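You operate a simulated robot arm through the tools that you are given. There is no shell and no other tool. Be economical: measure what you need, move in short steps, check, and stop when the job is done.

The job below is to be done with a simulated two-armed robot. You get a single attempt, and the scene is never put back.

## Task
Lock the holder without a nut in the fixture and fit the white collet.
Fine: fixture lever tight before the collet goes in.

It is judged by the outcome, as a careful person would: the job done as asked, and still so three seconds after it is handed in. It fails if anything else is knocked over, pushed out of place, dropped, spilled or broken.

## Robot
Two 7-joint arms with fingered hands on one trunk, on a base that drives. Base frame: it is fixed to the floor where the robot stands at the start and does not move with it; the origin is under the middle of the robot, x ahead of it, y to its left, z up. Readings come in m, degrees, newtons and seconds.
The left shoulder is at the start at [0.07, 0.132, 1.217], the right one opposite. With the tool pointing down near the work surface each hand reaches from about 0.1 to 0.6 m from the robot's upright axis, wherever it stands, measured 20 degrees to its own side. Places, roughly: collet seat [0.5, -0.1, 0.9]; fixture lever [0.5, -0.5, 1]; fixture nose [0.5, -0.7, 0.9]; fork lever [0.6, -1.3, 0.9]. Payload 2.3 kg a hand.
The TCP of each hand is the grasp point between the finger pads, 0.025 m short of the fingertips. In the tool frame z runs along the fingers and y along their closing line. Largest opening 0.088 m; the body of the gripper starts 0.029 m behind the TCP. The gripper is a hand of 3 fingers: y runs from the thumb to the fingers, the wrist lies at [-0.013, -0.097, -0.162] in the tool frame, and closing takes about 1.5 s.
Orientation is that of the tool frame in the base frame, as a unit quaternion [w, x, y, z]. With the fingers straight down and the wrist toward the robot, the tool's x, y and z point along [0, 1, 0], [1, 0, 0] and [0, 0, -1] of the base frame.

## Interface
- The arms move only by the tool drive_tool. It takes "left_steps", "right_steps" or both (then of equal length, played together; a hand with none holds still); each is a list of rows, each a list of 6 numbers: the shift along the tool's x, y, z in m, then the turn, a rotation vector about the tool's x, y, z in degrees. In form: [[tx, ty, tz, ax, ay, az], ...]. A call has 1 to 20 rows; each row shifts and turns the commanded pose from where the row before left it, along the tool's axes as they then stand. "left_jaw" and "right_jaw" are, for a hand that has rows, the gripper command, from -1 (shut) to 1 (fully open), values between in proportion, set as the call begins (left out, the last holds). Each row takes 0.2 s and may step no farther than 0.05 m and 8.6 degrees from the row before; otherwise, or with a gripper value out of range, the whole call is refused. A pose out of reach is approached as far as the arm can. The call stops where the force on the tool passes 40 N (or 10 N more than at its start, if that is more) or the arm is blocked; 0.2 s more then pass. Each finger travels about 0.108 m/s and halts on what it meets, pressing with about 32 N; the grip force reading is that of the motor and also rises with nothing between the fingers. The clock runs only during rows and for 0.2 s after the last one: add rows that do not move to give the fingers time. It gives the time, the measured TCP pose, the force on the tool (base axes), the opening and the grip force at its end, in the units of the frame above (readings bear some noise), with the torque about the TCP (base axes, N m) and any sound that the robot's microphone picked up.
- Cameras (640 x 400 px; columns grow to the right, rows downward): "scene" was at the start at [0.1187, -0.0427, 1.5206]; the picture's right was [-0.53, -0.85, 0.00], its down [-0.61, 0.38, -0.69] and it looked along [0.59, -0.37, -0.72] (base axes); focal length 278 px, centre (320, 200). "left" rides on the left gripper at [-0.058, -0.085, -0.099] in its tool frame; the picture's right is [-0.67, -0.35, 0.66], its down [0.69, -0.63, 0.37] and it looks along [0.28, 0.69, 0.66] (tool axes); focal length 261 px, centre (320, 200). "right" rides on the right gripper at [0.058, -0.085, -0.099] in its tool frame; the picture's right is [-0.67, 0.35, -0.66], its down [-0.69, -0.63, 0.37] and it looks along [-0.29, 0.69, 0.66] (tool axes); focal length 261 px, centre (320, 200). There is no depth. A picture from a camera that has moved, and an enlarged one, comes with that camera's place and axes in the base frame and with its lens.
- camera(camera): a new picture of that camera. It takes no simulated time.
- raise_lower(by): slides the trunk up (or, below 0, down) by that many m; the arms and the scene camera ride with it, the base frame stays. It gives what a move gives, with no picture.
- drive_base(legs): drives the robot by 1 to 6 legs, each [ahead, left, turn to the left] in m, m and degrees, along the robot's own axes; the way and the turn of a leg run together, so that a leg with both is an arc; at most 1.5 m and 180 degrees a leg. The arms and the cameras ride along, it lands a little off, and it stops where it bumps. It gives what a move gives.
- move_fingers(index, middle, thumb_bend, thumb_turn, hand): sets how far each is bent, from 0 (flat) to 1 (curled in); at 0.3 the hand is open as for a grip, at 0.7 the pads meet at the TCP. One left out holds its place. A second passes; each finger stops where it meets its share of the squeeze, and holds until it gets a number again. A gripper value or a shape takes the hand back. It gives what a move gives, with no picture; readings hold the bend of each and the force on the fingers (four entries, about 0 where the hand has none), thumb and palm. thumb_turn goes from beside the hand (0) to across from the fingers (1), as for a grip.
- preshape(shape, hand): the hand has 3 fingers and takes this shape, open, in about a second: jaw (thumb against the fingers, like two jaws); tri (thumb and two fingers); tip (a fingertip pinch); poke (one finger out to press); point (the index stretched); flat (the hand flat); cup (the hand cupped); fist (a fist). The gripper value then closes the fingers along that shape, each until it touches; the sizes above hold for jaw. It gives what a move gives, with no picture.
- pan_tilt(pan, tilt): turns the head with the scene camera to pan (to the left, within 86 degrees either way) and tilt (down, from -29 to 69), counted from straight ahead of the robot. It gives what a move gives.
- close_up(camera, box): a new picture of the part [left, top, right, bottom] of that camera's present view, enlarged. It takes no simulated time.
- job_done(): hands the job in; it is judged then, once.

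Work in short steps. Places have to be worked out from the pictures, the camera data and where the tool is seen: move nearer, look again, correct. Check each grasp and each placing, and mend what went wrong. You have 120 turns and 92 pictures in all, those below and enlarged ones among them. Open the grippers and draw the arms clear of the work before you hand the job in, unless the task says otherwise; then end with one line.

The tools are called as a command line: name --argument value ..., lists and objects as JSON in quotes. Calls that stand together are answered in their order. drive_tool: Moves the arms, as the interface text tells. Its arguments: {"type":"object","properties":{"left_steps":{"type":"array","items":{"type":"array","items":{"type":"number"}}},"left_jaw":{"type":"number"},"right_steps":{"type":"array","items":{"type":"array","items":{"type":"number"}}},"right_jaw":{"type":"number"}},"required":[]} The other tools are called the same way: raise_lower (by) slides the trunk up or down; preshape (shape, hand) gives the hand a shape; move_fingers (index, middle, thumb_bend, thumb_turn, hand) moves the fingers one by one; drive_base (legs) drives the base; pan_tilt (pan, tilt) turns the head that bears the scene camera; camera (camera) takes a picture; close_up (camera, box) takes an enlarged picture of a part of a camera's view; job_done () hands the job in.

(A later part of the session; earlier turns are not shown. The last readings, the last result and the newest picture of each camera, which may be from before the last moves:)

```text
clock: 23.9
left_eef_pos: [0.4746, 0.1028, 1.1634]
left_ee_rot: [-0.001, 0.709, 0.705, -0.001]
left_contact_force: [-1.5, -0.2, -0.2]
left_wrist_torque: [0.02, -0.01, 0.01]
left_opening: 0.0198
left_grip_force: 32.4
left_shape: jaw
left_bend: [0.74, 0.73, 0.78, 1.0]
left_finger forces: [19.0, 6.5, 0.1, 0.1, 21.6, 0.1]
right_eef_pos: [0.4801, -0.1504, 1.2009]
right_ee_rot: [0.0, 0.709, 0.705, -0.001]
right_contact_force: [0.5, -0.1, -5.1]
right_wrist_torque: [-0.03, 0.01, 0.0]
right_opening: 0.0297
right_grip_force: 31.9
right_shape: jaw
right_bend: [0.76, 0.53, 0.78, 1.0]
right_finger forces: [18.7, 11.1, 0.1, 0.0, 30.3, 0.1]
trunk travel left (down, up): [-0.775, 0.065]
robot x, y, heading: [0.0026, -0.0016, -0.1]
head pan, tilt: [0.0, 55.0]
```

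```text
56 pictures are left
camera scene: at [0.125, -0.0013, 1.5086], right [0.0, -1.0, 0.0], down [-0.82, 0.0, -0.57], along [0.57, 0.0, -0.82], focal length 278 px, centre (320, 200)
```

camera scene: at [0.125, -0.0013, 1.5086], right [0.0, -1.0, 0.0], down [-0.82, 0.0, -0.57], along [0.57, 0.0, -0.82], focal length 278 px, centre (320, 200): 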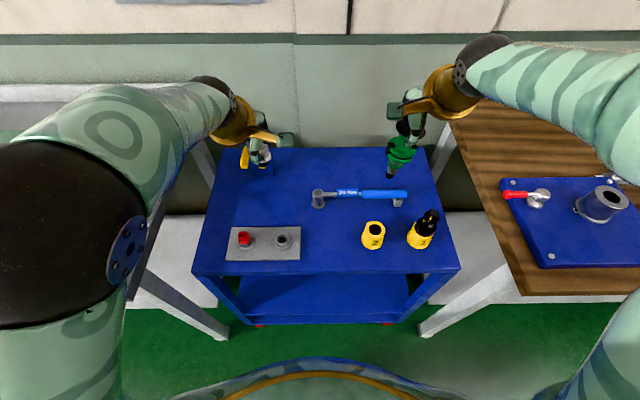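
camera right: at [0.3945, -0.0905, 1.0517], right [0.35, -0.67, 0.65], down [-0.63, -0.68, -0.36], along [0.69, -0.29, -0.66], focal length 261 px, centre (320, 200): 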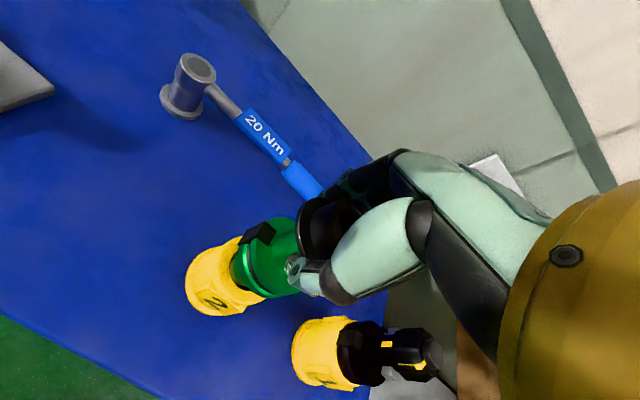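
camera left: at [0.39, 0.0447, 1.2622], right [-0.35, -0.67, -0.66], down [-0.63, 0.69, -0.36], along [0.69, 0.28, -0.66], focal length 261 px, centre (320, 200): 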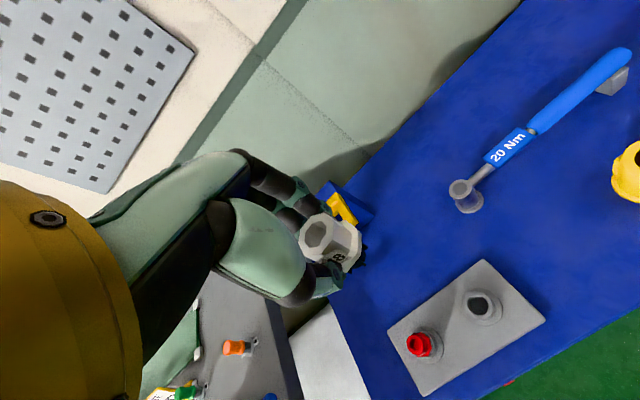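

The collet came out, but the fingers shifted during the pull. I look closely at how it sits.

close_up --camera "left" --box '[270, 170, 400, 310]'

close_up --camera "scene" --box '[210, 110, 310, 190]'

close_up --camera "scene" --box '[350, 80, 460, 190]'

```text
2.86 times, centred on (335, 240) of left
camera zoom: at [0.39, 0.0447, 1.2622], right [-0.35, -0.67, -0.66], down [-0.63, 0.69, -0.36], along [0.69, 0.28, -0.66], focal length 745 px, centre (277, 86)
```

zoom: 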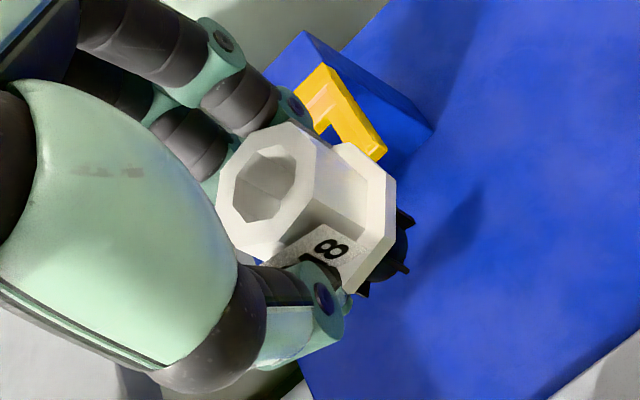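

```text
5.00 times, centred on (260, 150) of scene
camera zoom: at [0.125, -0.0013, 1.5086], right [0.0, -1.0, 0.0], down [-0.82, 0.0, -0.57], along [0.57, 0.0, -0.82], focal length 1392 px, centre (620, 450)
```

zoom: 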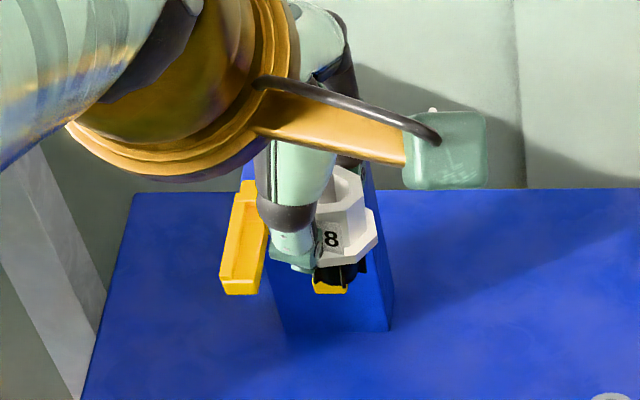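

```text
3.64 times, centred on (405, 135) of scene
camera zoom: at [0.125, -0.0013, 1.5086], right [0.0, -1.0, 0.0], down [-0.82, 0.0, -0.57], along [0.57, 0.0, -0.82], focal length 1013 px, centre (11, 436)
```

zoom: 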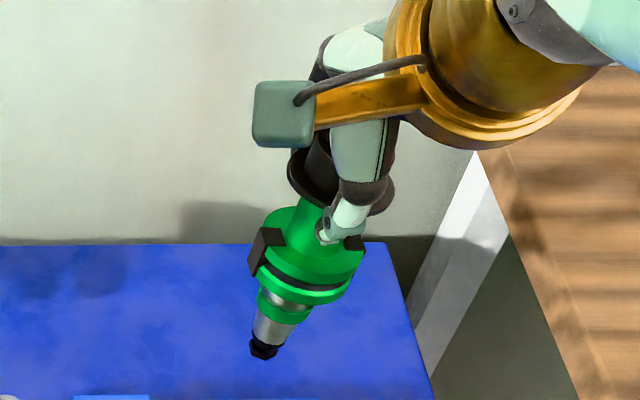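

The collet is held by its head, tilted slightly, which I can compensate at insertion; the holder hangs nearly vertical, gripped on its green neck. I drive to the fixture 0.53 m to the right with both parts held high.

drive_base --legs '[[0, -0.27, 0], [0, -0.26, 0]]'

pan_tilt --pan -10 --tilt 50

camera --camera "scene"

camera --camera "right"

camera --camera "left"

```text
clock: 27.3
left_eef_pos: [0.4713, -0.4243, 1.1646]
left_ee_rot: [0.001, 0.71, 0.705, -0.001]
left_contact_force: [0.1, 0.0, -0.3]
left_wrist_torque: [-0.02, 0.0, 0.02]
left_opening: 0.0196
left_grip_force: 32.0
left_shape: jaw
left_bend: [0.74, 0.73, 0.78, 1.0]
left_finger forces: [19.0, 6.5, 0.1, 0.0, 21.8, 0.0]
right_eef_pos: [0.4752, -0.6767, 1.2016]
right_ee_rot: [0.001, 0.71, 0.704, -0.002]
right_contact_force: [0.3, 0.2, -4.1]
right_wrist_torque: [-0.04, 0.01, 0.01]
right_opening: 0.0296
right_grip_force: 31.6
right_shape: jaw
right_bend: [0.76, 0.53, 0.78, 1.0]
right_finger forces: [18.6, 11.2, 0.0, 0.0, 30.4, 0.1]
trunk travel left (down, up): [-0.775, 0.065]
robot x, y, heading: [-0.005, -0.5304, -0.6]
head pan, tilt: [0.0, 55.0]
```

```text
clock: 28.0
left_eef_pos: [0.4698, -0.4278, 1.1638]
left_ee_rot: [0.0, 0.71, 0.705, -0.001]
left_contact_force: [-0.1, 0.6, -1.0]
left_wrist_torque: [0.0, 0.03, 0.0]
left_opening: 0.0198
left_grip_force: 31.8
left_shape: jaw
left_bend: [0.74, 0.73, 0.78, 1.0]
left_finger forces: [18.8, 6.4, 0.1, 0.0, 21.7, 0.0]
right_eef_pos: [0.4757, -0.6789, 1.2009]
right_ee_rot: [-0.001, 0.71, 0.705, -0.002]
right_contact_force: [-0.3, -0.7, -3.7]
right_wrist_torque: [-0.05, 0.01, -0.02]
right_opening: 0.0301
right_grip_force: 31.6
right_shape: jaw
right_bend: [0.76, 0.53, 0.78, 1.0]
right_finger forces: [18.5, 11.1, 0.1, 0.1, 30.3, 0.1]
trunk travel left (down, up): [-0.775, 0.065]
robot x, y, heading: [-0.0051, -0.5306, -0.4]
head pan, tilt: [-10.0, 50.0]
```

```text
52 pictures are left
camera scene: at [0.1246, -0.5436, 1.5151], right [-0.18, -0.98, 0.0], down [-0.75, 0.14, -0.64], along [0.63, -0.12, -0.77], focal length 278 px, centre (320, 200)
```

scene: 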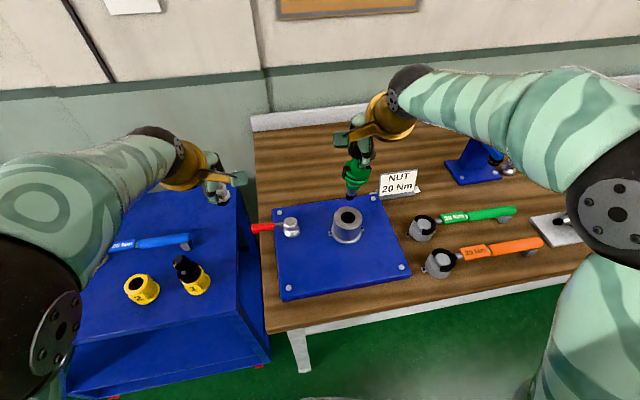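

```text
51 pictures are left
camera right: at [0.3915, -0.6211, 1.301], right [0.35, -0.67, 0.65], down [-0.64, -0.68, -0.36], along [0.69, -0.29, -0.66], focal length 261 px, centre (320, 200)
```

right: 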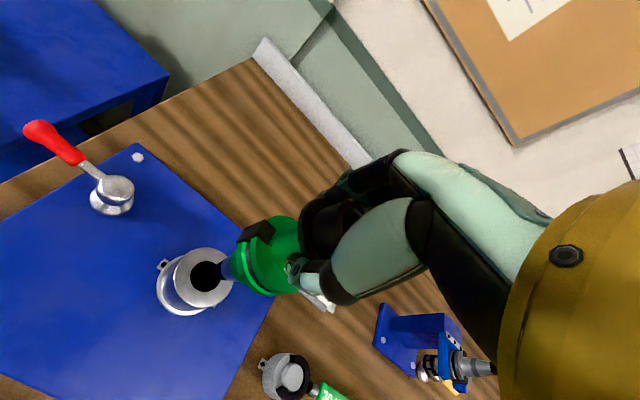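

```text
50 pictures are left
camera left: at [0.3862, -0.4847, 1.2619], right [-0.35, -0.67, -0.66], down [-0.63, 0.69, -0.36], along [0.7, 0.28, -0.66], focal length 261 px, centre (320, 200)
```

left: 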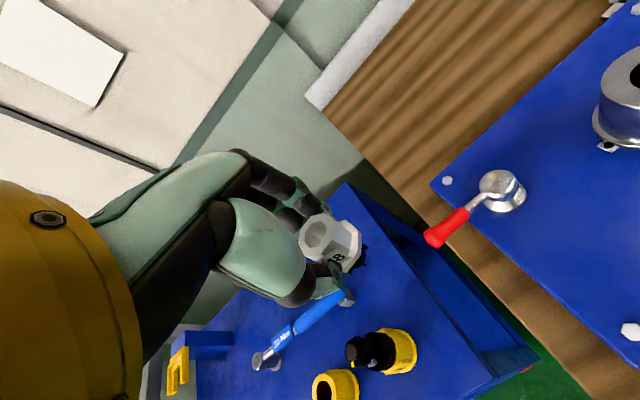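

Cup re-measured at (0.499, -0.680, 0.983). I zoom to find where the holder's taper end is relative to the tool.

close_up --camera "right" --box '[140, 190, 360, 330]'

close_up --camera "scene" --box '[310, 110, 410, 250]'

```text
2.86 times, centred on (250, 260) of right
camera zoom: at [0.3915, -0.6211, 1.301], right [0.35, -0.67, 0.65], down [-0.64, -0.68, -0.36], along [0.69, -0.29, -0.66], focal length 745 px, centre (520, 29)
```

zoom: 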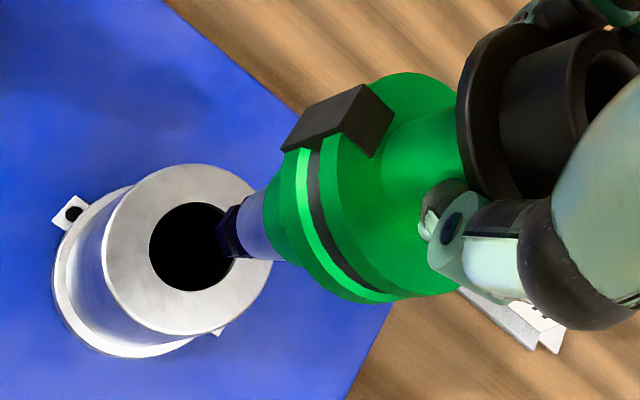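

```text
2.86 times, centred on (360, 180) of scene
camera zoom: at [0.1246, -0.5436, 1.5151], right [-0.18, -0.98, 0.0], down [-0.75, 0.14, -0.64], along [0.63, -0.12, -0.77], focal length 796 px, centre (206, 257)
```

zoom: 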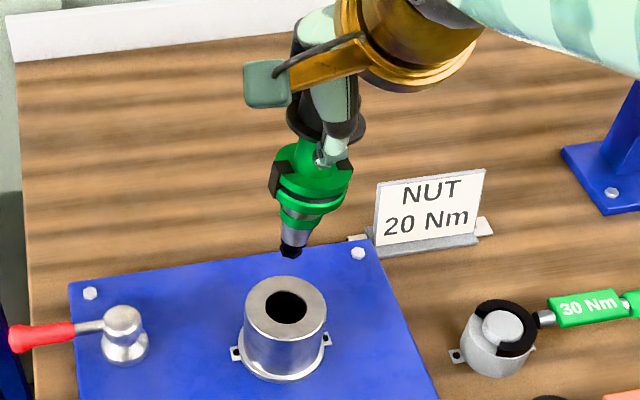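

The taper end seems a few degrees off, toward +x. I turn the hand 3° to correct, shift to bring the stud over the hole and lower about 45 mm, then compare again.

drive_tool --right_steps '[[0, 0.005, 0, 1.5, 0, 0], [0, 0.005, 0, 1.5, 0, 0], [-0.001, 0.0055, 0.015, 0, 0, 0], [0, 0, 0.015, 0, 0, 0], [0, 0, 0.015, 0, 0, 0], [0, 0, 0, 0, 0, 0]]'

close_up --camera "right" --box '[140, 170, 360, 330]'

close_up --camera "scene" --box '[310, 120, 400, 250]'

```text
clock: 29.4
left_eef_pos: [0.4707, -0.427, 1.1646]
left_ee_rot: [-0.001, 0.709, 0.705, 0.0]
left_contact_force: [0.9, 0.0, -0.4]
left_wrist_torque: [0.01, 0.03, 0.0]
left_opening: 0.0198
left_grip_force: 32.0
left_shape: jaw
left_bend: [0.74, 0.73, 0.78, 1.0]
left_finger forces: [19.0, 6.4, 0.0, 0.0, 21.7, 0.0]
right_eef_pos: [0.489, -0.681, 1.1554]
right_ee_rot: [-0.019, 0.709, 0.704, -0.02]
right_contact_force: [-0.6, 0.0, -4.1]
right_wrist_torque: [0.0, 0.03, -0.01]
right_opening: 0.0301
right_grip_force: 32.1
right_shape: jaw
right_bend: [0.76, 0.53, 0.78, 1.0]
right_finger forces: [18.6, 11.4, 0.0, 0.0, 30.0, 0.1]
trunk travel left (down, up): [-0.775, 0.065]
robot x, y, heading: [-0.0051, -0.5316, -0.3]
head pan, tilt: [-10.0, 50.0]
```

```text
2.50 times, centred on (250, 250) of right
camera zoom: at [0.4089, -0.6228, 1.2598], right [0.38, -0.67, 0.64], down [-0.65, -0.68, -0.33], along [0.66, -0.29, -0.7], focal length 652 px, centre (495, 75)
```

zoom: 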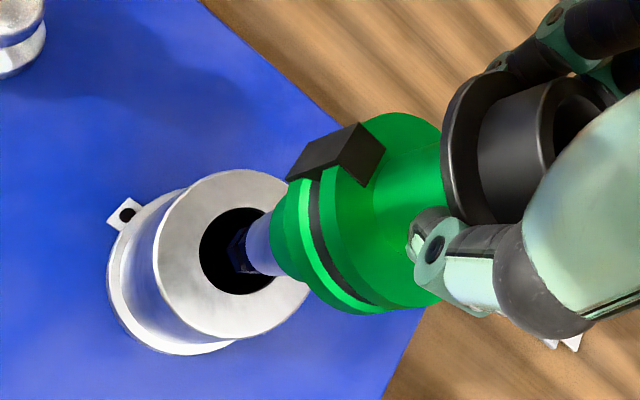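

```text
3.08 times, centred on (355, 185) of scene
camera zoom: at [0.1247, -0.5437, 1.5151], right [-0.18, -0.98, 0.0], down [-0.75, 0.14, -0.64], along [0.63, -0.12, -0.77], focal length 857 px, centre (212, 246)
```

zoom: 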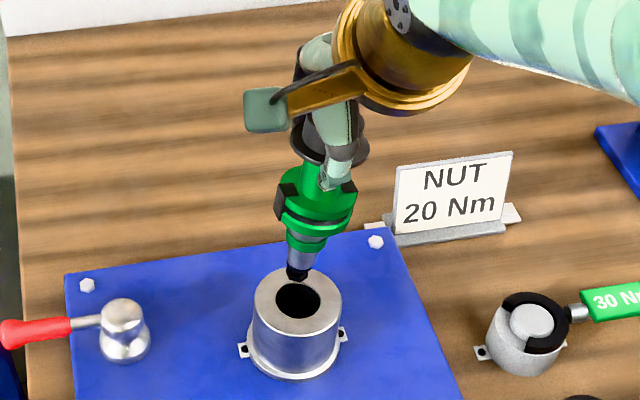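

I need a sharper view of the stud relative to the hole before lowering further.

close_up --camera "right" --box '[195, 215, 275, 285]'

close_up --camera "scene" --box '[325, 160, 385, 230]'

```text
5.71 times, centred on (235, 250) of right
camera zoom: at [0.4089, -0.6228, 1.2598], right [0.38, -0.67, 0.64], down [-0.65, -0.68, -0.33], along [0.66, -0.29, -0.7], focal length 1489 px, centre (806, -86)
```

zoom: 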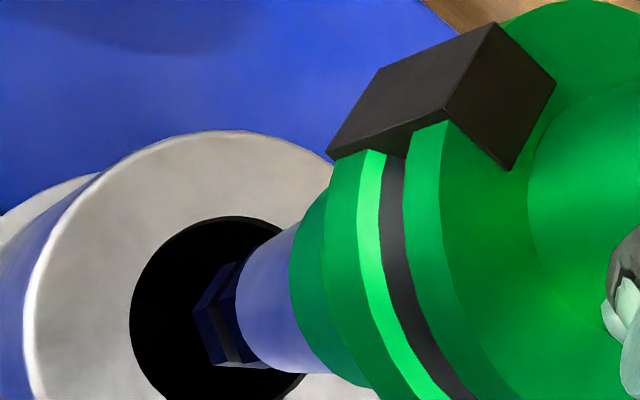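

```text
5.71 times, centred on (355, 195) of scene
camera zoom: at [0.1247, -0.5437, 1.5151], right [-0.18, -0.98, 0.0], down [-0.75, 0.14, -0.64], along [0.63, -0.12, -0.77], focal length 1591 px, centre (120, 229)
```

zoom: 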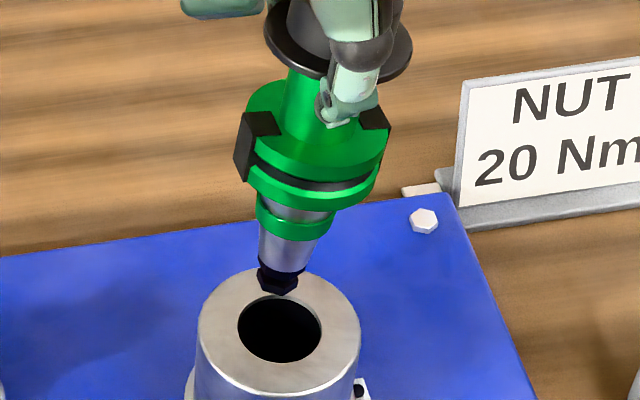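

The scene view shows the holder also tilted about 4.7° (lower end toward +y), with the ring offset ~7 mm in y. I correct that tilt and recentre, keeping height, then check.

drive_tool --right_steps '[[0.004, 0.001, 0, 0, -2.4, 0], [0.0045, 0.002, 0, 0, -2.3, 0], [0, 0, 0, 0, 0, 0]]'

close_up --camera "right" --box '[190, 200, 290, 290]'

close_up --camera "scene" --box '[325, 140, 395, 230]'

```text
clock: 30.2
left_eef_pos: [0.4703, -0.4275, 1.1636]
left_ee_rot: [0.0, 0.71, 0.704, -0.001]
left_contact_force: [-0.5, 0.1, -0.5]
left_wrist_torque: [0.01, -0.03, 0.04]
left_opening: 0.0198
left_grip_force: 32.2
left_shape: jaw
left_bend: [0.74, 0.73, 0.78, 1.0]
left_finger forces: [19.0, 6.5, 0.1, 0.1, 21.8, 0.1]
right_eef_pos: [0.4918, -0.6716, 1.1543]
right_ee_rot: [0.01, 0.708, 0.704, -0.048]
right_contact_force: [-0.4, 0.1, -3.7]
right_wrist_torque: [-0.01, 0.01, 0.01]
right_opening: 0.0296
right_grip_force: 31.5
right_shape: jaw
right_bend: [0.76, 0.53, 0.78, 1.0]
right_finger forces: [18.6, 11.3, 0.1, 0.1, 30.0, 0.1]
trunk travel left (down, up): [-0.775, 0.065]
robot x, y, heading: [-0.0056, -0.5297, -0.8]
head pan, tilt: [-10.0, 50.0]
```

```text
4.44 times, centred on (240, 245) of right
camera zoom: at [0.4119, -0.606, 1.2548], right [0.38, -0.62, 0.69], down [-0.65, -0.71, -0.27], along [0.66, -0.34, -0.67], focal length 1158 px, centre (676, 0)
```

zoom: 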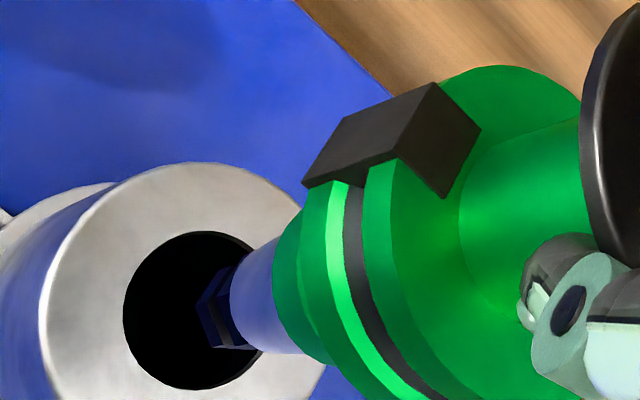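

```text
4.44 times, centred on (360, 185) of scene
camera zoom: at [0.1246, -0.544, 1.5151], right [-0.18, -0.98, 0.0], down [-0.75, 0.14, -0.64], along [0.63, -0.12, -0.77], focal length 1238 px, centre (142, 267)
```

zoom: 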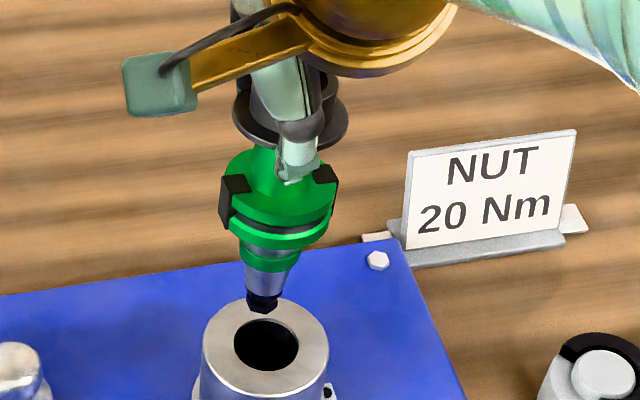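

Tilt now agrees with vertical, with the stud within ~4 mm of the hole axis. I shift 3 mm toward -y and lower 40 mm straight down in small steps, watching force.

drive_tool --right_steps '[[-0.003, 0, 0, 0, 0, 0], [0.0008, 0.0005, 0.01, 0, 0, 0], [0.0008, 0.0005, 0.01, 0, 0, 0], [0.0008, 0.0005, 0.01, 0, 0, 0], [0.0008, 0.0005, 0.01, 0, 0, 0], [0, 0, 0, 0, 0, 0]]'

close_up --camera "scene" --box '[325, 140, 395, 230]'

close_up --camera "right" --box '[190, 170, 350, 290]'

```text
clock: 31.6
left_eef_pos: [0.472, -0.4271, 1.1624]
left_ee_rot: [-0.001, 0.709, 0.705, -0.001]
left_contact_force: [-0.9, -0.5, 0.1]
left_wrist_torque: [0.01, -0.01, -0.01]
left_opening: 0.0197
left_grip_force: 31.3
left_shape: jaw
left_bend: [0.74, 0.73, 0.78, 1.0]
left_finger forces: [18.9, 6.5, 0.0, 0.1, 21.8, 0.0]
right_eef_pos: [0.4903, -0.6744, 1.1139]
right_ee_rot: [0.01, 0.707, 0.705, -0.048]
right_contact_force: [0.3, 0.3, -4.5]
right_wrist_torque: [0.04, -0.03, 0.0]
right_opening: 0.0298
right_grip_force: 31.4
right_shape: jaw
right_bend: [0.76, 0.53, 0.78, 1.0]
right_finger forces: [18.4, 11.3, 0.0, 0.0, 30.0, 0.0]
trunk travel left (down, up): [-0.775, 0.065]
robot x, y, heading: [-0.006, -0.5275, -0.5]
head pan, tilt: [-10.0, 50.0]
```

```text
4.44 times, centred on (360, 185) of scene
camera zoom: at [0.1247, -0.5437, 1.5151], right [-0.18, -0.98, 0.0], down [-0.75, 0.14, -0.64], along [0.63, -0.12, -0.77], focal length 1238 px, centre (142, 267)
```

zoom: 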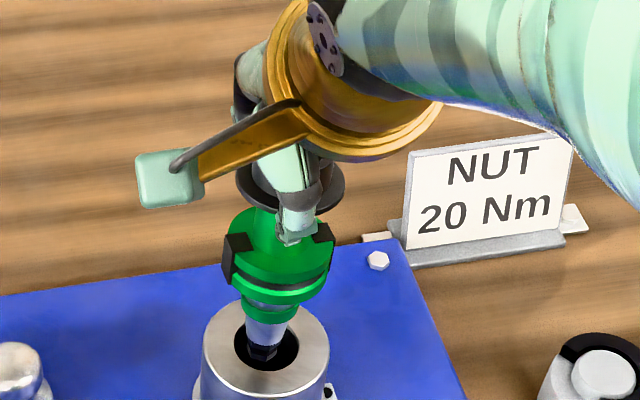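

```text
3.33 times, centred on (270, 230) of right
camera zoom: at [0.4119, -0.6095, 1.2143], right [0.38, -0.62, 0.69], down [-0.65, -0.71, -0.27], along [0.66, -0.34, -0.67], focal length 869 px, centre (487, 100)
```

zoom: 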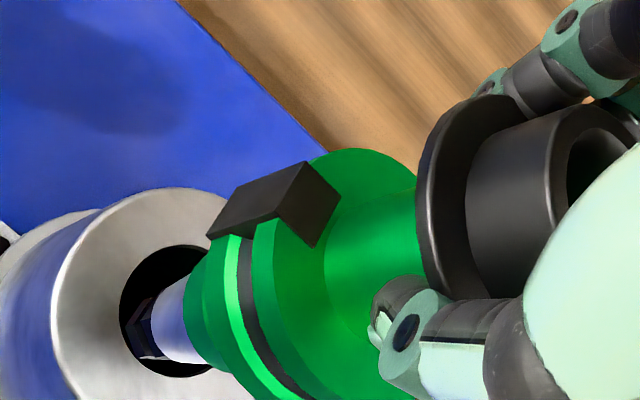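

The stud is in the mouth, centred. I lower on in 10 mm steps.

drive_tool --right_steps '[[0.0008, 0.0005, 0.01, 0, 0, 0], [0.0008, 0.0005, 0.01, 0, 0, 0], [0.0008, 0.0005, 0.01, 0, 0, 0], [0.0008, 0.0005, 0.01, 0, 0, 0], [0, 0, 0, 0, 0, 0]]'

close_up --camera "scene" --box '[325, 140, 395, 230]'

```text
clock: 32.5
left_eef_pos: [0.4647, -0.4241, 1.1667]
left_ee_rot: [0.002, 0.71, 0.704, 0.002]
left_contact_force: [0.4, 0.4, -0.3]
left_wrist_torque: [0.0, 0.0, 0.01]
left_opening: 0.0196
left_grip_force: 32.3
left_shape: jaw
left_bend: [0.74, 0.73, 0.78, 1.0]
left_finger forces: [19.0, 6.5, 0.0, 0.0, 21.7, 0.0]
right_eef_pos: [0.4893, -0.6722, 1.0954]
right_ee_rot: [0.021, 0.709, 0.704, -0.038]
right_contact_force: [-0.5, -0.9, 28.0]
right_wrist_torque: [-0.15, 0.49, -0.04]
right_opening: 0.0302
right_grip_force: 32.1
right_shape: jaw
right_bend: [0.76, 0.52, 0.81, 1.0]
right_finger forces: [21.3, 14.0, 0.0, 0.1, 37.1, 0.0]
trunk travel left (down, up): [-0.775, 0.065]
robot x, y, heading: [-0.0054, -0.5309, -0.2]
head pan, tilt: [-10.0, 50.0]
stopped in row 4 (right hand): the force on the tool passed its limit at 44 N (the readings are from after the stop); the commanded pose is now the measured one
```

```text
4.44 times, centred on (360, 185) of scene
camera zoom: at [0.1157, -0.5411, 1.5161], right [-0.18, -0.98, 0.0], down [-0.75, 0.14, -0.65], along [0.64, -0.12, -0.76], focal length 1238 px, centre (142, 267)
```

zoom: 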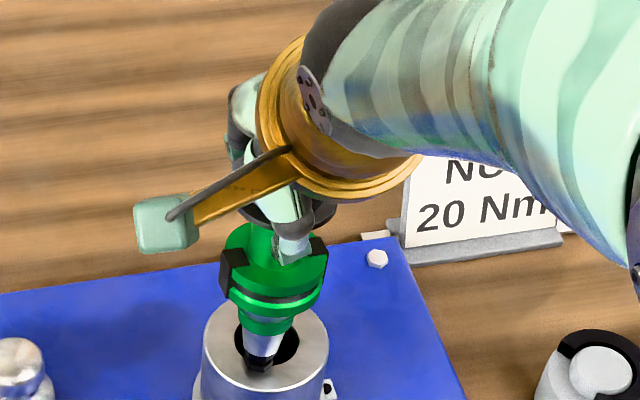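

It met the rim: comparing the two views, the stud end is about 15 mm short in x and 7 mm in +y (the holder is shorter below the grip than I assumed). I back off 20 mm upward and look again.

drive_tool --right_steps '[[-0.0008, -0.0003, -0.01, 0, 0, 0], [-0.0008, -0.0003, -0.01, 0, 0, 0], [0, 0, 0, 0, 0, 0]]'

close_up --camera "right" --box '[190, 170, 390, 310]'

close_up --camera "scene" --box '[325, 140, 395, 230]'

```text
clock: 33.3
left_eef_pos: [0.4696, -0.427, 1.1649]
left_ee_rot: [0.0, 0.709, 0.705, 0.0]
left_contact_force: [-0.2, 0.6, -0.3]
left_wrist_torque: [0.0, 0.0, -0.01]
left_opening: 0.0197
left_grip_force: 32.1
left_shape: jaw
left_bend: [0.74, 0.73, 0.78, 1.0]
left_finger forces: [18.9, 6.5, 0.1, 0.1, 21.7, 0.1]
right_eef_pos: [0.4925, -0.6737, 1.1103]
right_ee_rot: [0.016, 0.709, 0.704, -0.042]
right_contact_force: [-0.2, -0.1, -4.2]
right_wrist_torque: [0.0, 0.02, 0.03]
right_opening: 0.0292
right_grip_force: 32.2
right_shape: jaw
right_bend: [0.76, 0.53, 0.8, 1.0]
right_finger forces: [18.5, 12.5, 0.1, 0.0, 29.0, 0.0]
trunk travel left (down, up): [-0.775, 0.065]
robot x, y, heading: [-0.0045, -0.5306, -0.2]
head pan, tilt: [-10.0, 50.0]
```

```text
2.86 times, centred on (290, 240) of right
camera zoom: at [0.4124, -0.6082, 1.2087], right [0.37, -0.62, 0.69], down [-0.65, -0.71, -0.29], along [0.67, -0.34, -0.66], focal length 745 px, centre (406, 86)
```

zoom: 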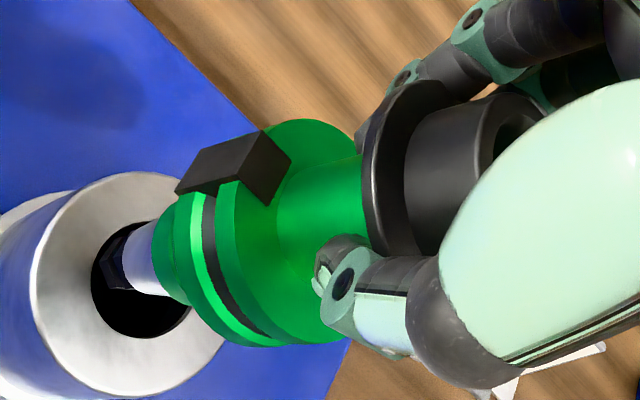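

```text
4.44 times, centred on (360, 185) of scene
camera zoom: at [0.1231, -0.5434, 1.5151], right [-0.18, -0.98, 0.0], down [-0.75, 0.14, -0.64], along [0.63, -0.12, -0.77], focal length 1238 px, centre (142, 267)
```

zoom: 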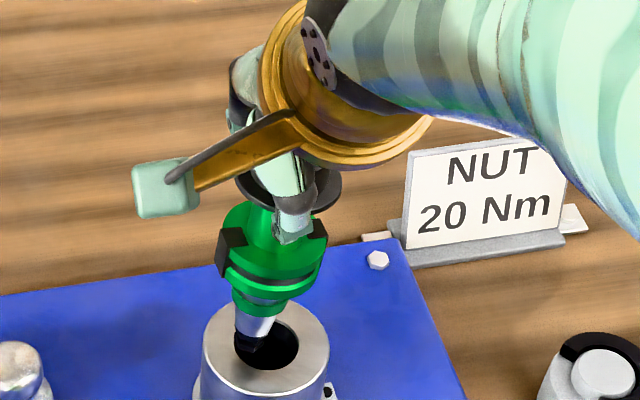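

With known lengths the two views agree: stud end is about 5 mm short in x and 12 mm off in +y because the holder is tilted roughly 6° in each direction. I raise slightly and rotate to bring it upright over the hole.

drive_tool --right_steps '[[0, 0, -0.01, 0, 0, 0], [0.0005, -0.004, 0, -3.2, -3.2, 0], [0.0005, -0.004, 0, -3.2, -3.2, 0], [0, 0, 0, 0, 0, 0]]'

close_up --camera "right" --box '[190, 170, 390, 310]'

close_up --camera "scene" --box '[325, 140, 395, 230]'

```text
clock: 34.3
left_eef_pos: [0.4707, -0.4271, 1.1633]
left_ee_rot: [-0.001, 0.71, 0.704, 0.0]
left_contact_force: [0.3, -1.0, 0.6]
left_wrist_torque: [-0.01, -0.01, -0.01]
left_opening: 0.0198
left_grip_force: 32.3
left_shape: jaw
left_bend: [0.74, 0.73, 0.78, 1.0]
left_finger forces: [18.9, 6.5, 0.1, 0.0, 21.6, 0.0]
right_eef_pos: [0.4869, -0.6737, 1.1184]
right_ee_rot: [0.095, 0.703, 0.704, -0.042]
right_contact_force: [0.1, -1.0, -3.9]
right_wrist_torque: [-0.02, 0.04, -0.01]
right_opening: 0.029
right_grip_force: 31.9
right_shape: jaw
right_bend: [0.76, 0.53, 0.8, 1.0]
right_finger forces: [18.5, 12.5, 0.0, 0.0, 28.9, 0.1]
trunk travel left (down, up): [-0.775, 0.065]
robot x, y, heading: [-0.0024, -0.529, -0.4]
head pan, tilt: [-10.0, 50.0]
```

```text
2.86 times, centred on (290, 240) of right
camera zoom: at [0.396, -0.5988, 1.1998], right [0.3, -0.53, 0.8], down [-0.6, -0.75, -0.27], along [0.74, -0.4, -0.54], focal length 745 px, centre (406, 86)
```

zoom: 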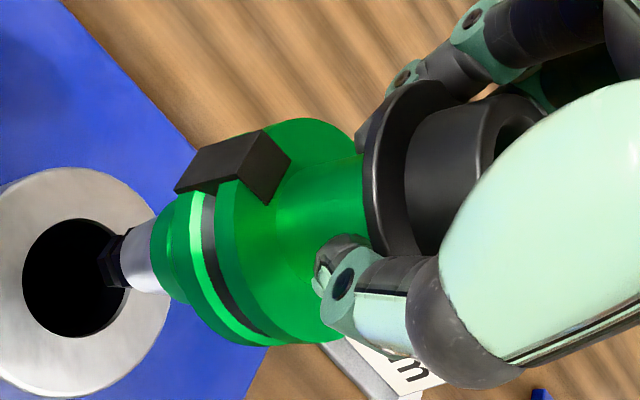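

```text
4.44 times, centred on (360, 185) of scene
camera zoom: at [0.1253, -0.544, 1.515], right [-0.18, -0.98, 0.0], down [-0.75, 0.14, -0.64], along [0.63, -0.12, -0.77], focal length 1238 px, centre (142, 267)
```

zoom: 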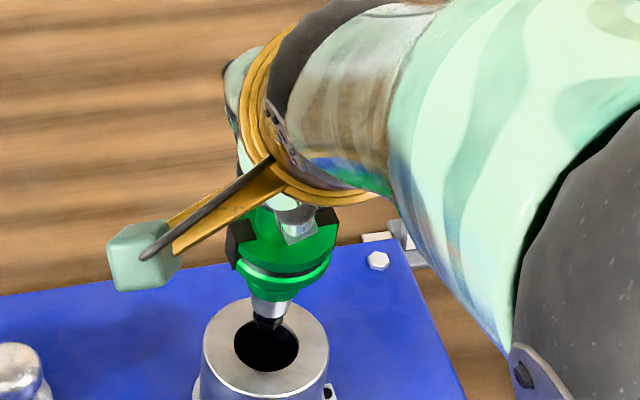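

Both views now agree the stud end is within 3 mm of the hole axis and the holder is upright within ~2°. I lower straight down 50 mm.

drive_tool --right_steps '[[0.0019, -0.0028, 0.0098, 0, 0, 0], [0.0019, -0.0008, 0.0098, 0, 0, 0], [0.0019, -0.0008, 0.0098, 0, 0, 0], [0.0019, -0.0008, 0.0098, 0, 0, 0], [0.0019, -0.0008, 0.0098, 0, 0, 0], [0, 0, 0, 0, 0, 0]]'

close_up --camera "right" --box '[170, 160, 390, 320]'

close_up --camera "scene" --box '[325, 140, 395, 230]'

```text
clock: 35.7
left_eef_pos: [0.4712, -0.4276, 1.1633]
left_ee_rot: [-0.001, 0.709, 0.705, -0.001]
left_contact_force: [-0.4, 0.1, -0.2]
left_wrist_torque: [0.0, 0.06, -0.03]
left_opening: 0.0197
left_grip_force: 31.8
left_shape: jaw
left_bend: [0.74, 0.73, 0.78, 1.0]
left_finger forces: [18.9, 6.5, 0.0, 0.1, 21.6, 0.0]
right_eef_pos: [0.4854, -0.675, 1.0689]
right_ee_rot: [0.089, 0.707, 0.7, -0.038]
right_contact_force: [-0.2, -0.6, -4.0]
right_wrist_torque: [-0.01, 0.03, 0.02]
right_opening: 0.0291
right_grip_force: 32.2
right_shape: jaw
right_bend: [0.76, 0.53, 0.8, 1.0]
right_finger forces: [18.4, 12.5, 0.0, 0.0, 28.8, 0.1]
trunk travel left (down, up): [-0.775, 0.065]
robot x, y, heading: [-0.0039, -0.529, -0.2]
head pan, tilt: [-10.0, 50.0]
```

```text
2.50 times, centred on (280, 240) of right
camera zoom: at [0.395, -0.6009, 1.1508], right [0.29, -0.54, 0.79], down [-0.61, -0.74, -0.28], along [0.73, -0.4, -0.55], focal length 652 px, centre (420, 100)
```

zoom: 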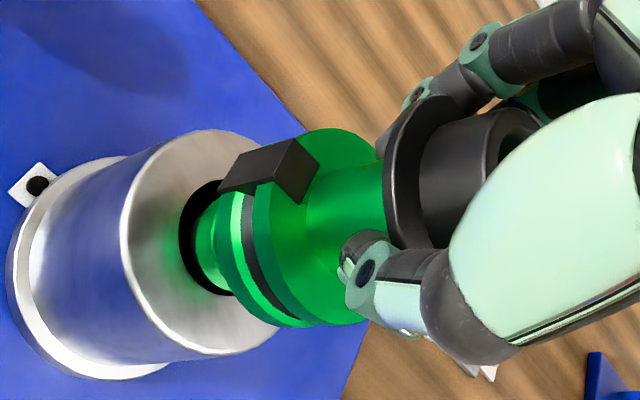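

```text
4.44 times, centred on (360, 185) of scene
camera zoom: at [0.1248, -0.5436, 1.5151], right [-0.18, -0.98, 0.0], down [-0.75, 0.14, -0.64], along [0.63, -0.12, -0.77], focal length 1238 px, centre (142, 267)
```

zoom: 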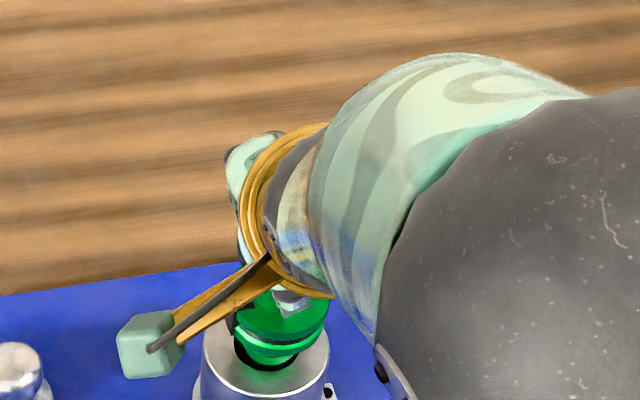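

The taper is well inside with no contact force. I continue in 5 mm steps until it seats.

drive_tool --right_steps '[[0.001, -0.0004, 0.0049, 0, 0, 0], [0.001, -0.0004, 0.0049, 0, 0, 0], [0.001, -0.0004, 0.0049, 0, 0, 0], [0.001, -0.0004, 0.0049, 0, 0, 0], [0.001, -0.0004, 0.0049, 0, 0, 0], [0.0, 0, 0, 0, 0, 0]]'

close_up --camera "right" --box '[170, 160, 390, 320]'

```text
clock: 37.1
left_eef_pos: [0.4712, -0.4267, 1.1631]
left_ee_rot: [-0.001, 0.71, 0.704, -0.001]
left_contact_force: [0.8, -0.5, -0.5]
left_wrist_torque: [0.0, 0.02, 0.01]
left_opening: 0.0197
left_grip_force: 31.9
left_shape: jaw
left_bend: [0.74, 0.73, 0.78, 1.0]
left_finger forces: [19.1, 6.5, 0.0, 0.1, 21.6, 0.0]
right_eef_pos: [0.4862, -0.675, 1.0426]
right_ee_rot: [0.089, 0.708, 0.7, -0.039]
right_contact_force: [3.4, 1.1, -2.3]
right_wrist_torque: [0.05, -0.14, -0.01]
right_opening: 0.029
right_grip_force: 32.4
right_shape: jaw
right_bend: [0.76, 0.53, 0.8, 1.0]
right_finger forces: [20.1, 13.4, 0.0, 0.0, 28.0, 0.0]
trunk travel left (down, up): [-0.775, 0.065]
robot x, y, heading: [-0.0017, -0.5282, -0.3]
head pan, tilt: [-10.0, 50.0]
```

```text
2.50 times, centred on (280, 240) of right
camera zoom: at [0.3951, -0.6002, 1.125], right [0.29, -0.54, 0.79], down [-0.61, -0.74, -0.28], along [0.73, -0.4, -0.55], focal length 652 px, centre (420, 100)
```

zoom: 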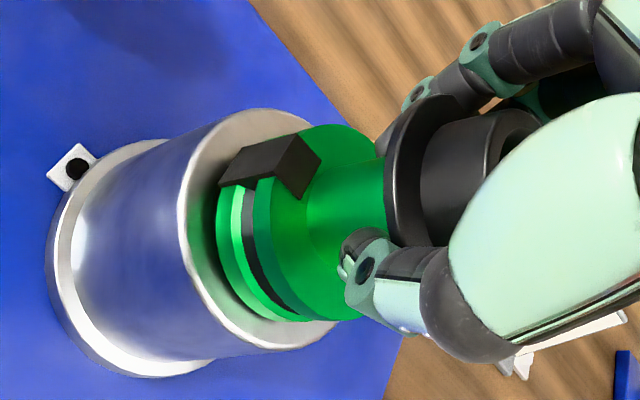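

A small gap remains under the flange. I continue in fine steps until it rests.

drive_tool --right_steps '[[0.0006, -0.0002, 0.003, 0, 0, 0], [0.0006, -0.0002, 0.003, 0, 0, 0], [0.0006, -0.0002, 0.003, 0, 0, 0], [0.0006, -0.0002, 0.003, 0, 0, 0], [0, 0, 0, 0, 0, 0]]'

close_up --camera "right" --box '[170, 160, 390, 320]'

```text
clock: 38.3
left_eef_pos: [0.4684, -0.4243, 1.1656]
left_ee_rot: [0.001, 0.71, 0.704, -0.001]
left_contact_force: [-0.1, 0.3, -0.3]
left_wrist_torque: [0.0, 0.03, 0.01]
left_opening: 0.0193
left_grip_force: 32.1
left_shape: jaw
left_bend: [0.74, 0.73, 0.78, 1.0]
left_finger forces: [19.0, 6.5, 0.0, 0.1, 21.7, 0.1]
right_eef_pos: [0.4841, -0.6715, 1.0358]
right_ee_rot: [0.098, 0.706, 0.7, -0.039]
right_contact_force: [13.0, 2.1, 35.0]
right_wrist_torque: [-0.25, -0.19, 0.0]
right_opening: 0.0298
right_grip_force: 31.4
right_shape: jaw
right_bend: [0.76, 0.49, 0.82, 1.0]
right_finger forces: [25.6, 18.2, 0.0, 0.1, 28.7, 0.1]
trunk travel left (down, up): [-0.775, 0.065]
robot x, y, heading: [-0.0037, -0.5269, -0.4]
head pan, tilt: [-10.0, 50.0]
```

```text
2.50 times, centred on (280, 240) of right
camera zoom: at [0.3926, -0.597, 1.1163], right [0.28, -0.53, 0.8], down [-0.61, -0.74, -0.28], along [0.74, -0.4, -0.53], focal length 652 px, centre (420, 100)
```

zoom: 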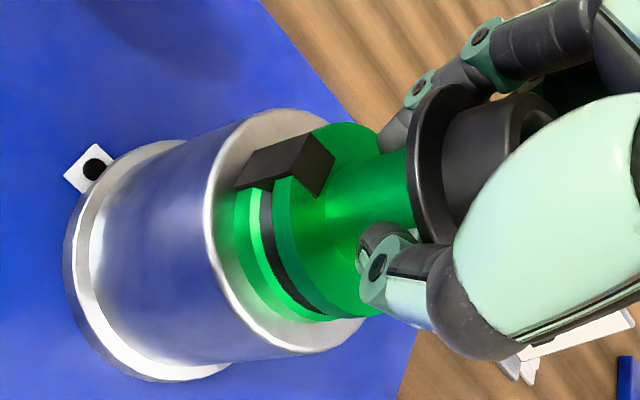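

35 N of support at z 1.036: the holder is resting in the cup. I relax the push and open the hand.

drive_tool --right_steps '[[0, 0, -0.002, 0, 0, 0], [0, 0, 0, 0, 0, 0]]'

drive_tool --right_steps '[[0, 0, 0, 0, 0, 0], [0, 0, 0, 0, 0, 0], [0, 0, 0, 0, 0, 0], [0, 0, 0, 0, 0, 0], [0, 0, 0, 0, 0, 0], [0, 0, 0, 0, 0, 0]]' --right_jaw 1

close_up --camera "right" --box '[170, 130, 390, 320]'

```text
clock: 38.9
left_eef_pos: [0.4707, -0.4252, 1.1639]
left_ee_rot: [-0.001, 0.71, 0.705, -0.001]
left_contact_force: [-0.5, -0.1, -0.9]
left_wrist_torque: [-0.02, 0.02, 0.01]
left_opening: 0.0196
left_grip_force: 32.3
left_shape: jaw
left_bend: [0.74, 0.73, 0.78, 1.0]
left_finger forces: [19.0, 6.5, 0.0, 0.1, 21.8, 0.1]
right_eef_pos: [0.4853, -0.6722, 1.0341]
right_ee_rot: [0.094, 0.704, 0.703, -0.039]
right_contact_force: [15.3, 1.3, 27.5]
right_wrist_torque: [-0.18, -0.03, -0.06]
right_opening: 0.0315
right_grip_force: 31.9
right_shape: jaw
right_bend: [0.76, 0.47, 0.82, 1.0]
right_finger forces: [26.1, 18.7, 0.1, 0.1, 28.3, 0.0]
trunk travel left (down, up): [-0.775, 0.065]
robot x, y, heading: [-0.0025, -0.5261, -0.2]
head pan, tilt: [-10.0, 50.0]
```

```text
clock: 40.3
left_eef_pos: [0.4704, -0.4258, 1.1643]
left_ee_rot: [-0.001, 0.709, 0.705, -0.001]
left_contact_force: [-0.3, 0.1, -0.6]
left_wrist_torque: [0.02, -0.03, -0.02]
left_opening: 0.0197
left_grip_force: 31.5
left_shape: jaw
left_bend: [0.74, 0.73, 0.78, 1.0]
left_finger forces: [18.9, 6.5, 0.1, 0.0, 21.7, 0.1]
right_eef_pos: [0.484, -0.6732, 1.0346]
right_ee_rot: [0.091, 0.706, 0.701, -0.041]
right_contact_force: [-0.1, -0.1, -0.4]
right_wrist_torque: [0.02, 0.02, 0.03]
right_opening: 0.0877
right_grip_force: 0.0
right_shape: jaw
right_bend: [0.3, 0.3, 0.3, 0.98]
right_finger forces: [0.2, 0.1, 0.0, 0.0, 0.1, 0.0]
trunk travel left (down, up): [-0.775, 0.065]
robot x, y, heading: [-0.0074, -0.529, -0.4]
head pan, tilt: [-10.0, 50.0]
```

```text
2.11 times, centred on (280, 225) of right
camera zoom: at [0.3932, -0.5991, 1.1153], right [0.29, -0.54, 0.79], down [-0.61, -0.74, -0.28], along [0.74, -0.4, -0.54], focal length 549 px, centre (404, 147)
```

zoom: 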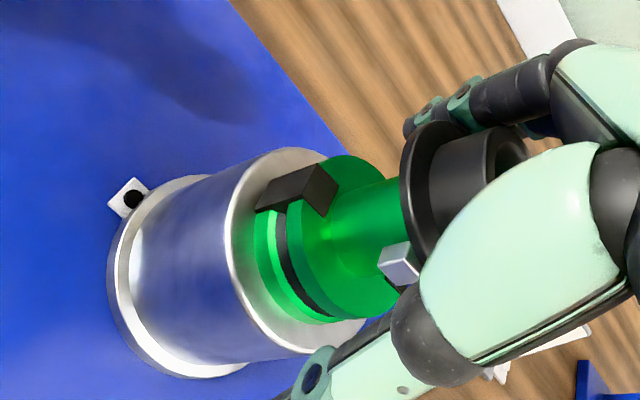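

Released, and the holder stands in the cup. I draw the right hand up along its own axis.

drive_tool --right_steps '[[0, 0, -0.015, 0, 0, 0], [0, 0, -0.02, 0, 0, 0], [0, 0, -0.03, 0, 0, 0], [0, 0, -0.03, 0, 0, 0], [0, 0, -0.03, 0, 0, 0], [0, 0, -0.03, 3.2, 6.4, 0], [0, 0, 0, 3.2, 6.4, 0], [0, -0.03, 0, 0, 0, 0], [0, 0, 0, 0, 0, 0]]'

camera --camera "right"

close_up --camera "scene" --box '[220, 130, 420, 300]'

```text
clock: 42.3
left_eef_pos: [0.4686, -0.4256, 1.1629]
left_ee_rot: [0.0, 0.71, 0.704, 0.0]
left_contact_force: [0.4, 0.0, -0.3]
left_wrist_torque: [0.0, 0.01, 0.0]
left_opening: 0.0197
left_grip_force: 31.6
left_shape: jaw
left_bend: [0.74, 0.73, 0.78, 1.0]
left_finger forces: [19.0, 6.5, 0.0, 0.0, 21.6, 0.0]
right_eef_pos: [0.4408, -0.6411, 1.1867]
right_ee_rot: [-0.024, 0.708, 0.706, -0.003]
right_contact_force: [0.4, -0.2, 0.4]
right_wrist_torque: [-0.01, 0.01, 0.0]
right_opening: 0.0877
right_grip_force: 0.0
right_shape: jaw
right_bend: [0.3, 0.3, 0.3, 0.98]
right_finger forces: [0.0, 0.0, 0.1, 0.0, 0.0, 0.0]
trunk travel left (down, up): [-0.775, 0.065]
robot x, y, heading: [-0.0048, -0.5298, -0.7]
head pan, tilt: [-10.0, 50.0]
```

```text
29 pictures are left
camera right: at [0.36, -0.5875, 1.2922], right [0.37, -0.69, 0.62], down [-0.64, -0.67, -0.36], along [0.67, -0.26, -0.69], focal length 261 px, centre (320, 200)
```

right: 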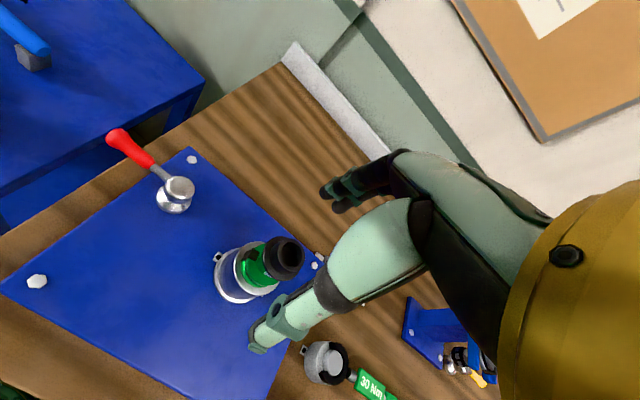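

```text
2.35 times, centred on (320, 215) of scene
camera zoom: at [0.1228, -0.5427, 1.5153], right [-0.18, -0.98, 0.0], down [-0.75, 0.14, -0.64], along [0.63, -0.12, -0.77], focal length 655 px, centre (320, 165)
```

zoom: 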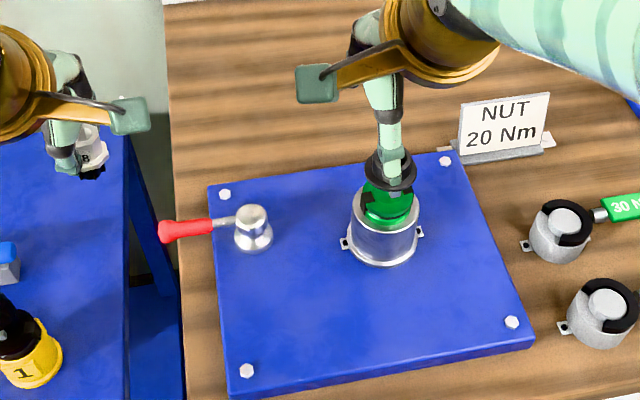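

The holder is upright in the cup. Next the lever: hub ≈ (0.520, -0.547), red handle pointing +y with grip at ≈ (0.517, -0.478, 0.967). I move the left hand (with collet) away to +y and bring the half-open right hand above the handle.

drive_tool --left_steps '[[0.04, 0, -0.01, 0, 0, 0], [0.04, 0, -0.01, 0, 0, 0], [0.04, 0, -0.01, 0, 0, 0], [0.04, 0, -0.01, 0, 0, 0], [0.03, 0, 0, 0, 0, 0], [0, 0, 0, 0, 0, 0]]' --right_steps '[[0.0326, 0.0152, 0.012, -1.1, -0.9, 0], [0.0326, 0.0152, 0.016, -1.1, -0.8, 0], [0.0326, 0.0152, 0.016, 0, 0, 0], [0.0326, 0.0152, 0.02, 0, 0, 0], [0.0326, 0.0152, 0.02, 0, 0, 0], [0, 0, 0, 0, 0, 0]]' --right_jaw 0

camera --camera "right"

close_up --camera "scene" --box '[220, 130, 420, 300]'

```text
clock: 43.7
left_eef_pos: [0.471, -0.2377, 1.2032]
left_ee_rot: [0.0, 0.709, 0.705, 0.001]
left_contact_force: [0.3, 0.0, 0.2]
left_wrist_torque: [0.03, 0.04, 0.01]
left_opening: 0.0198
left_grip_force: 32.2
left_shape: jaw
left_bend: [0.74, 0.73, 0.78, 1.0]
left_finger forces: [19.2, 6.5, 0.1, 0.0, 21.6, 0.0]
right_eef_pos: [0.5183, -0.4799, 1.1036]
right_ee_rot: [0.001, 0.708, 0.706, 0.0]
right_contact_force: [0.0, -0.2, -0.3]
right_wrist_torque: [-0.03, -0.02, -0.01]
right_opening: 0.0444
right_grip_force: 0.1
right_shape: jaw
right_bend: [0.74, 0.44, 0.69, 1.0]
right_finger forces: [0.0, 0.0, 0.0, 0.0, 0.0, 0.0]
trunk travel left (down, up): [-0.775, 0.065]
robot x, y, heading: [-0.0036, -0.5289, -0.2]
head pan, tilt: [-10.0, 50.0]
```

```text
27 pictures are left
camera right: at [0.4328, -0.4221, 1.2042], right [0.35, -0.67, 0.66], down [-0.63, -0.68, -0.37], along [0.7, -0.29, -0.66], focal length 261 px, centre (320, 200)
```

right: 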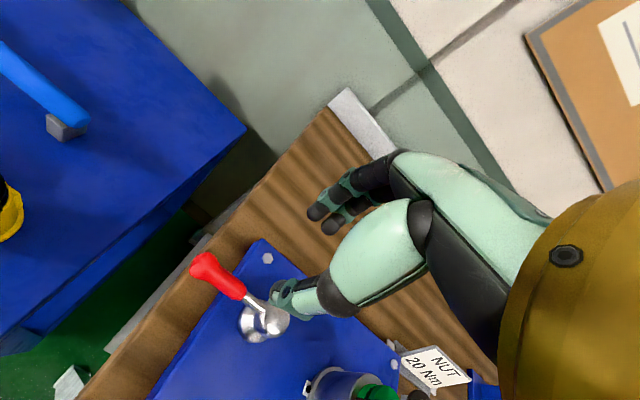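

```text
2.35 times, centred on (320, 215) of scene
camera zoom: at [0.1229, -0.5446, 1.5153], right [-0.18, -0.98, 0.0], down [-0.75, 0.14, -0.64], along [0.63, -0.12, -0.77], focal length 655 px, centre (320, 165)
```

zoom: 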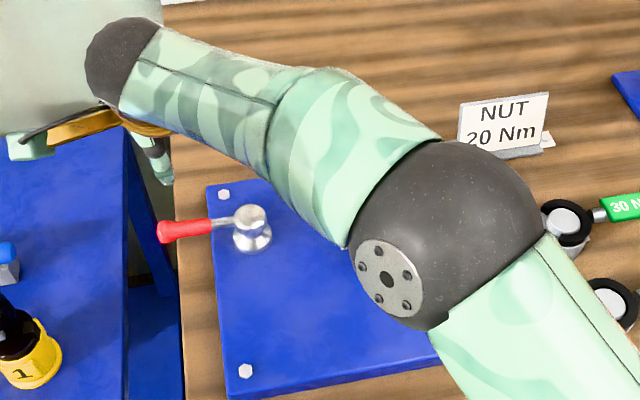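

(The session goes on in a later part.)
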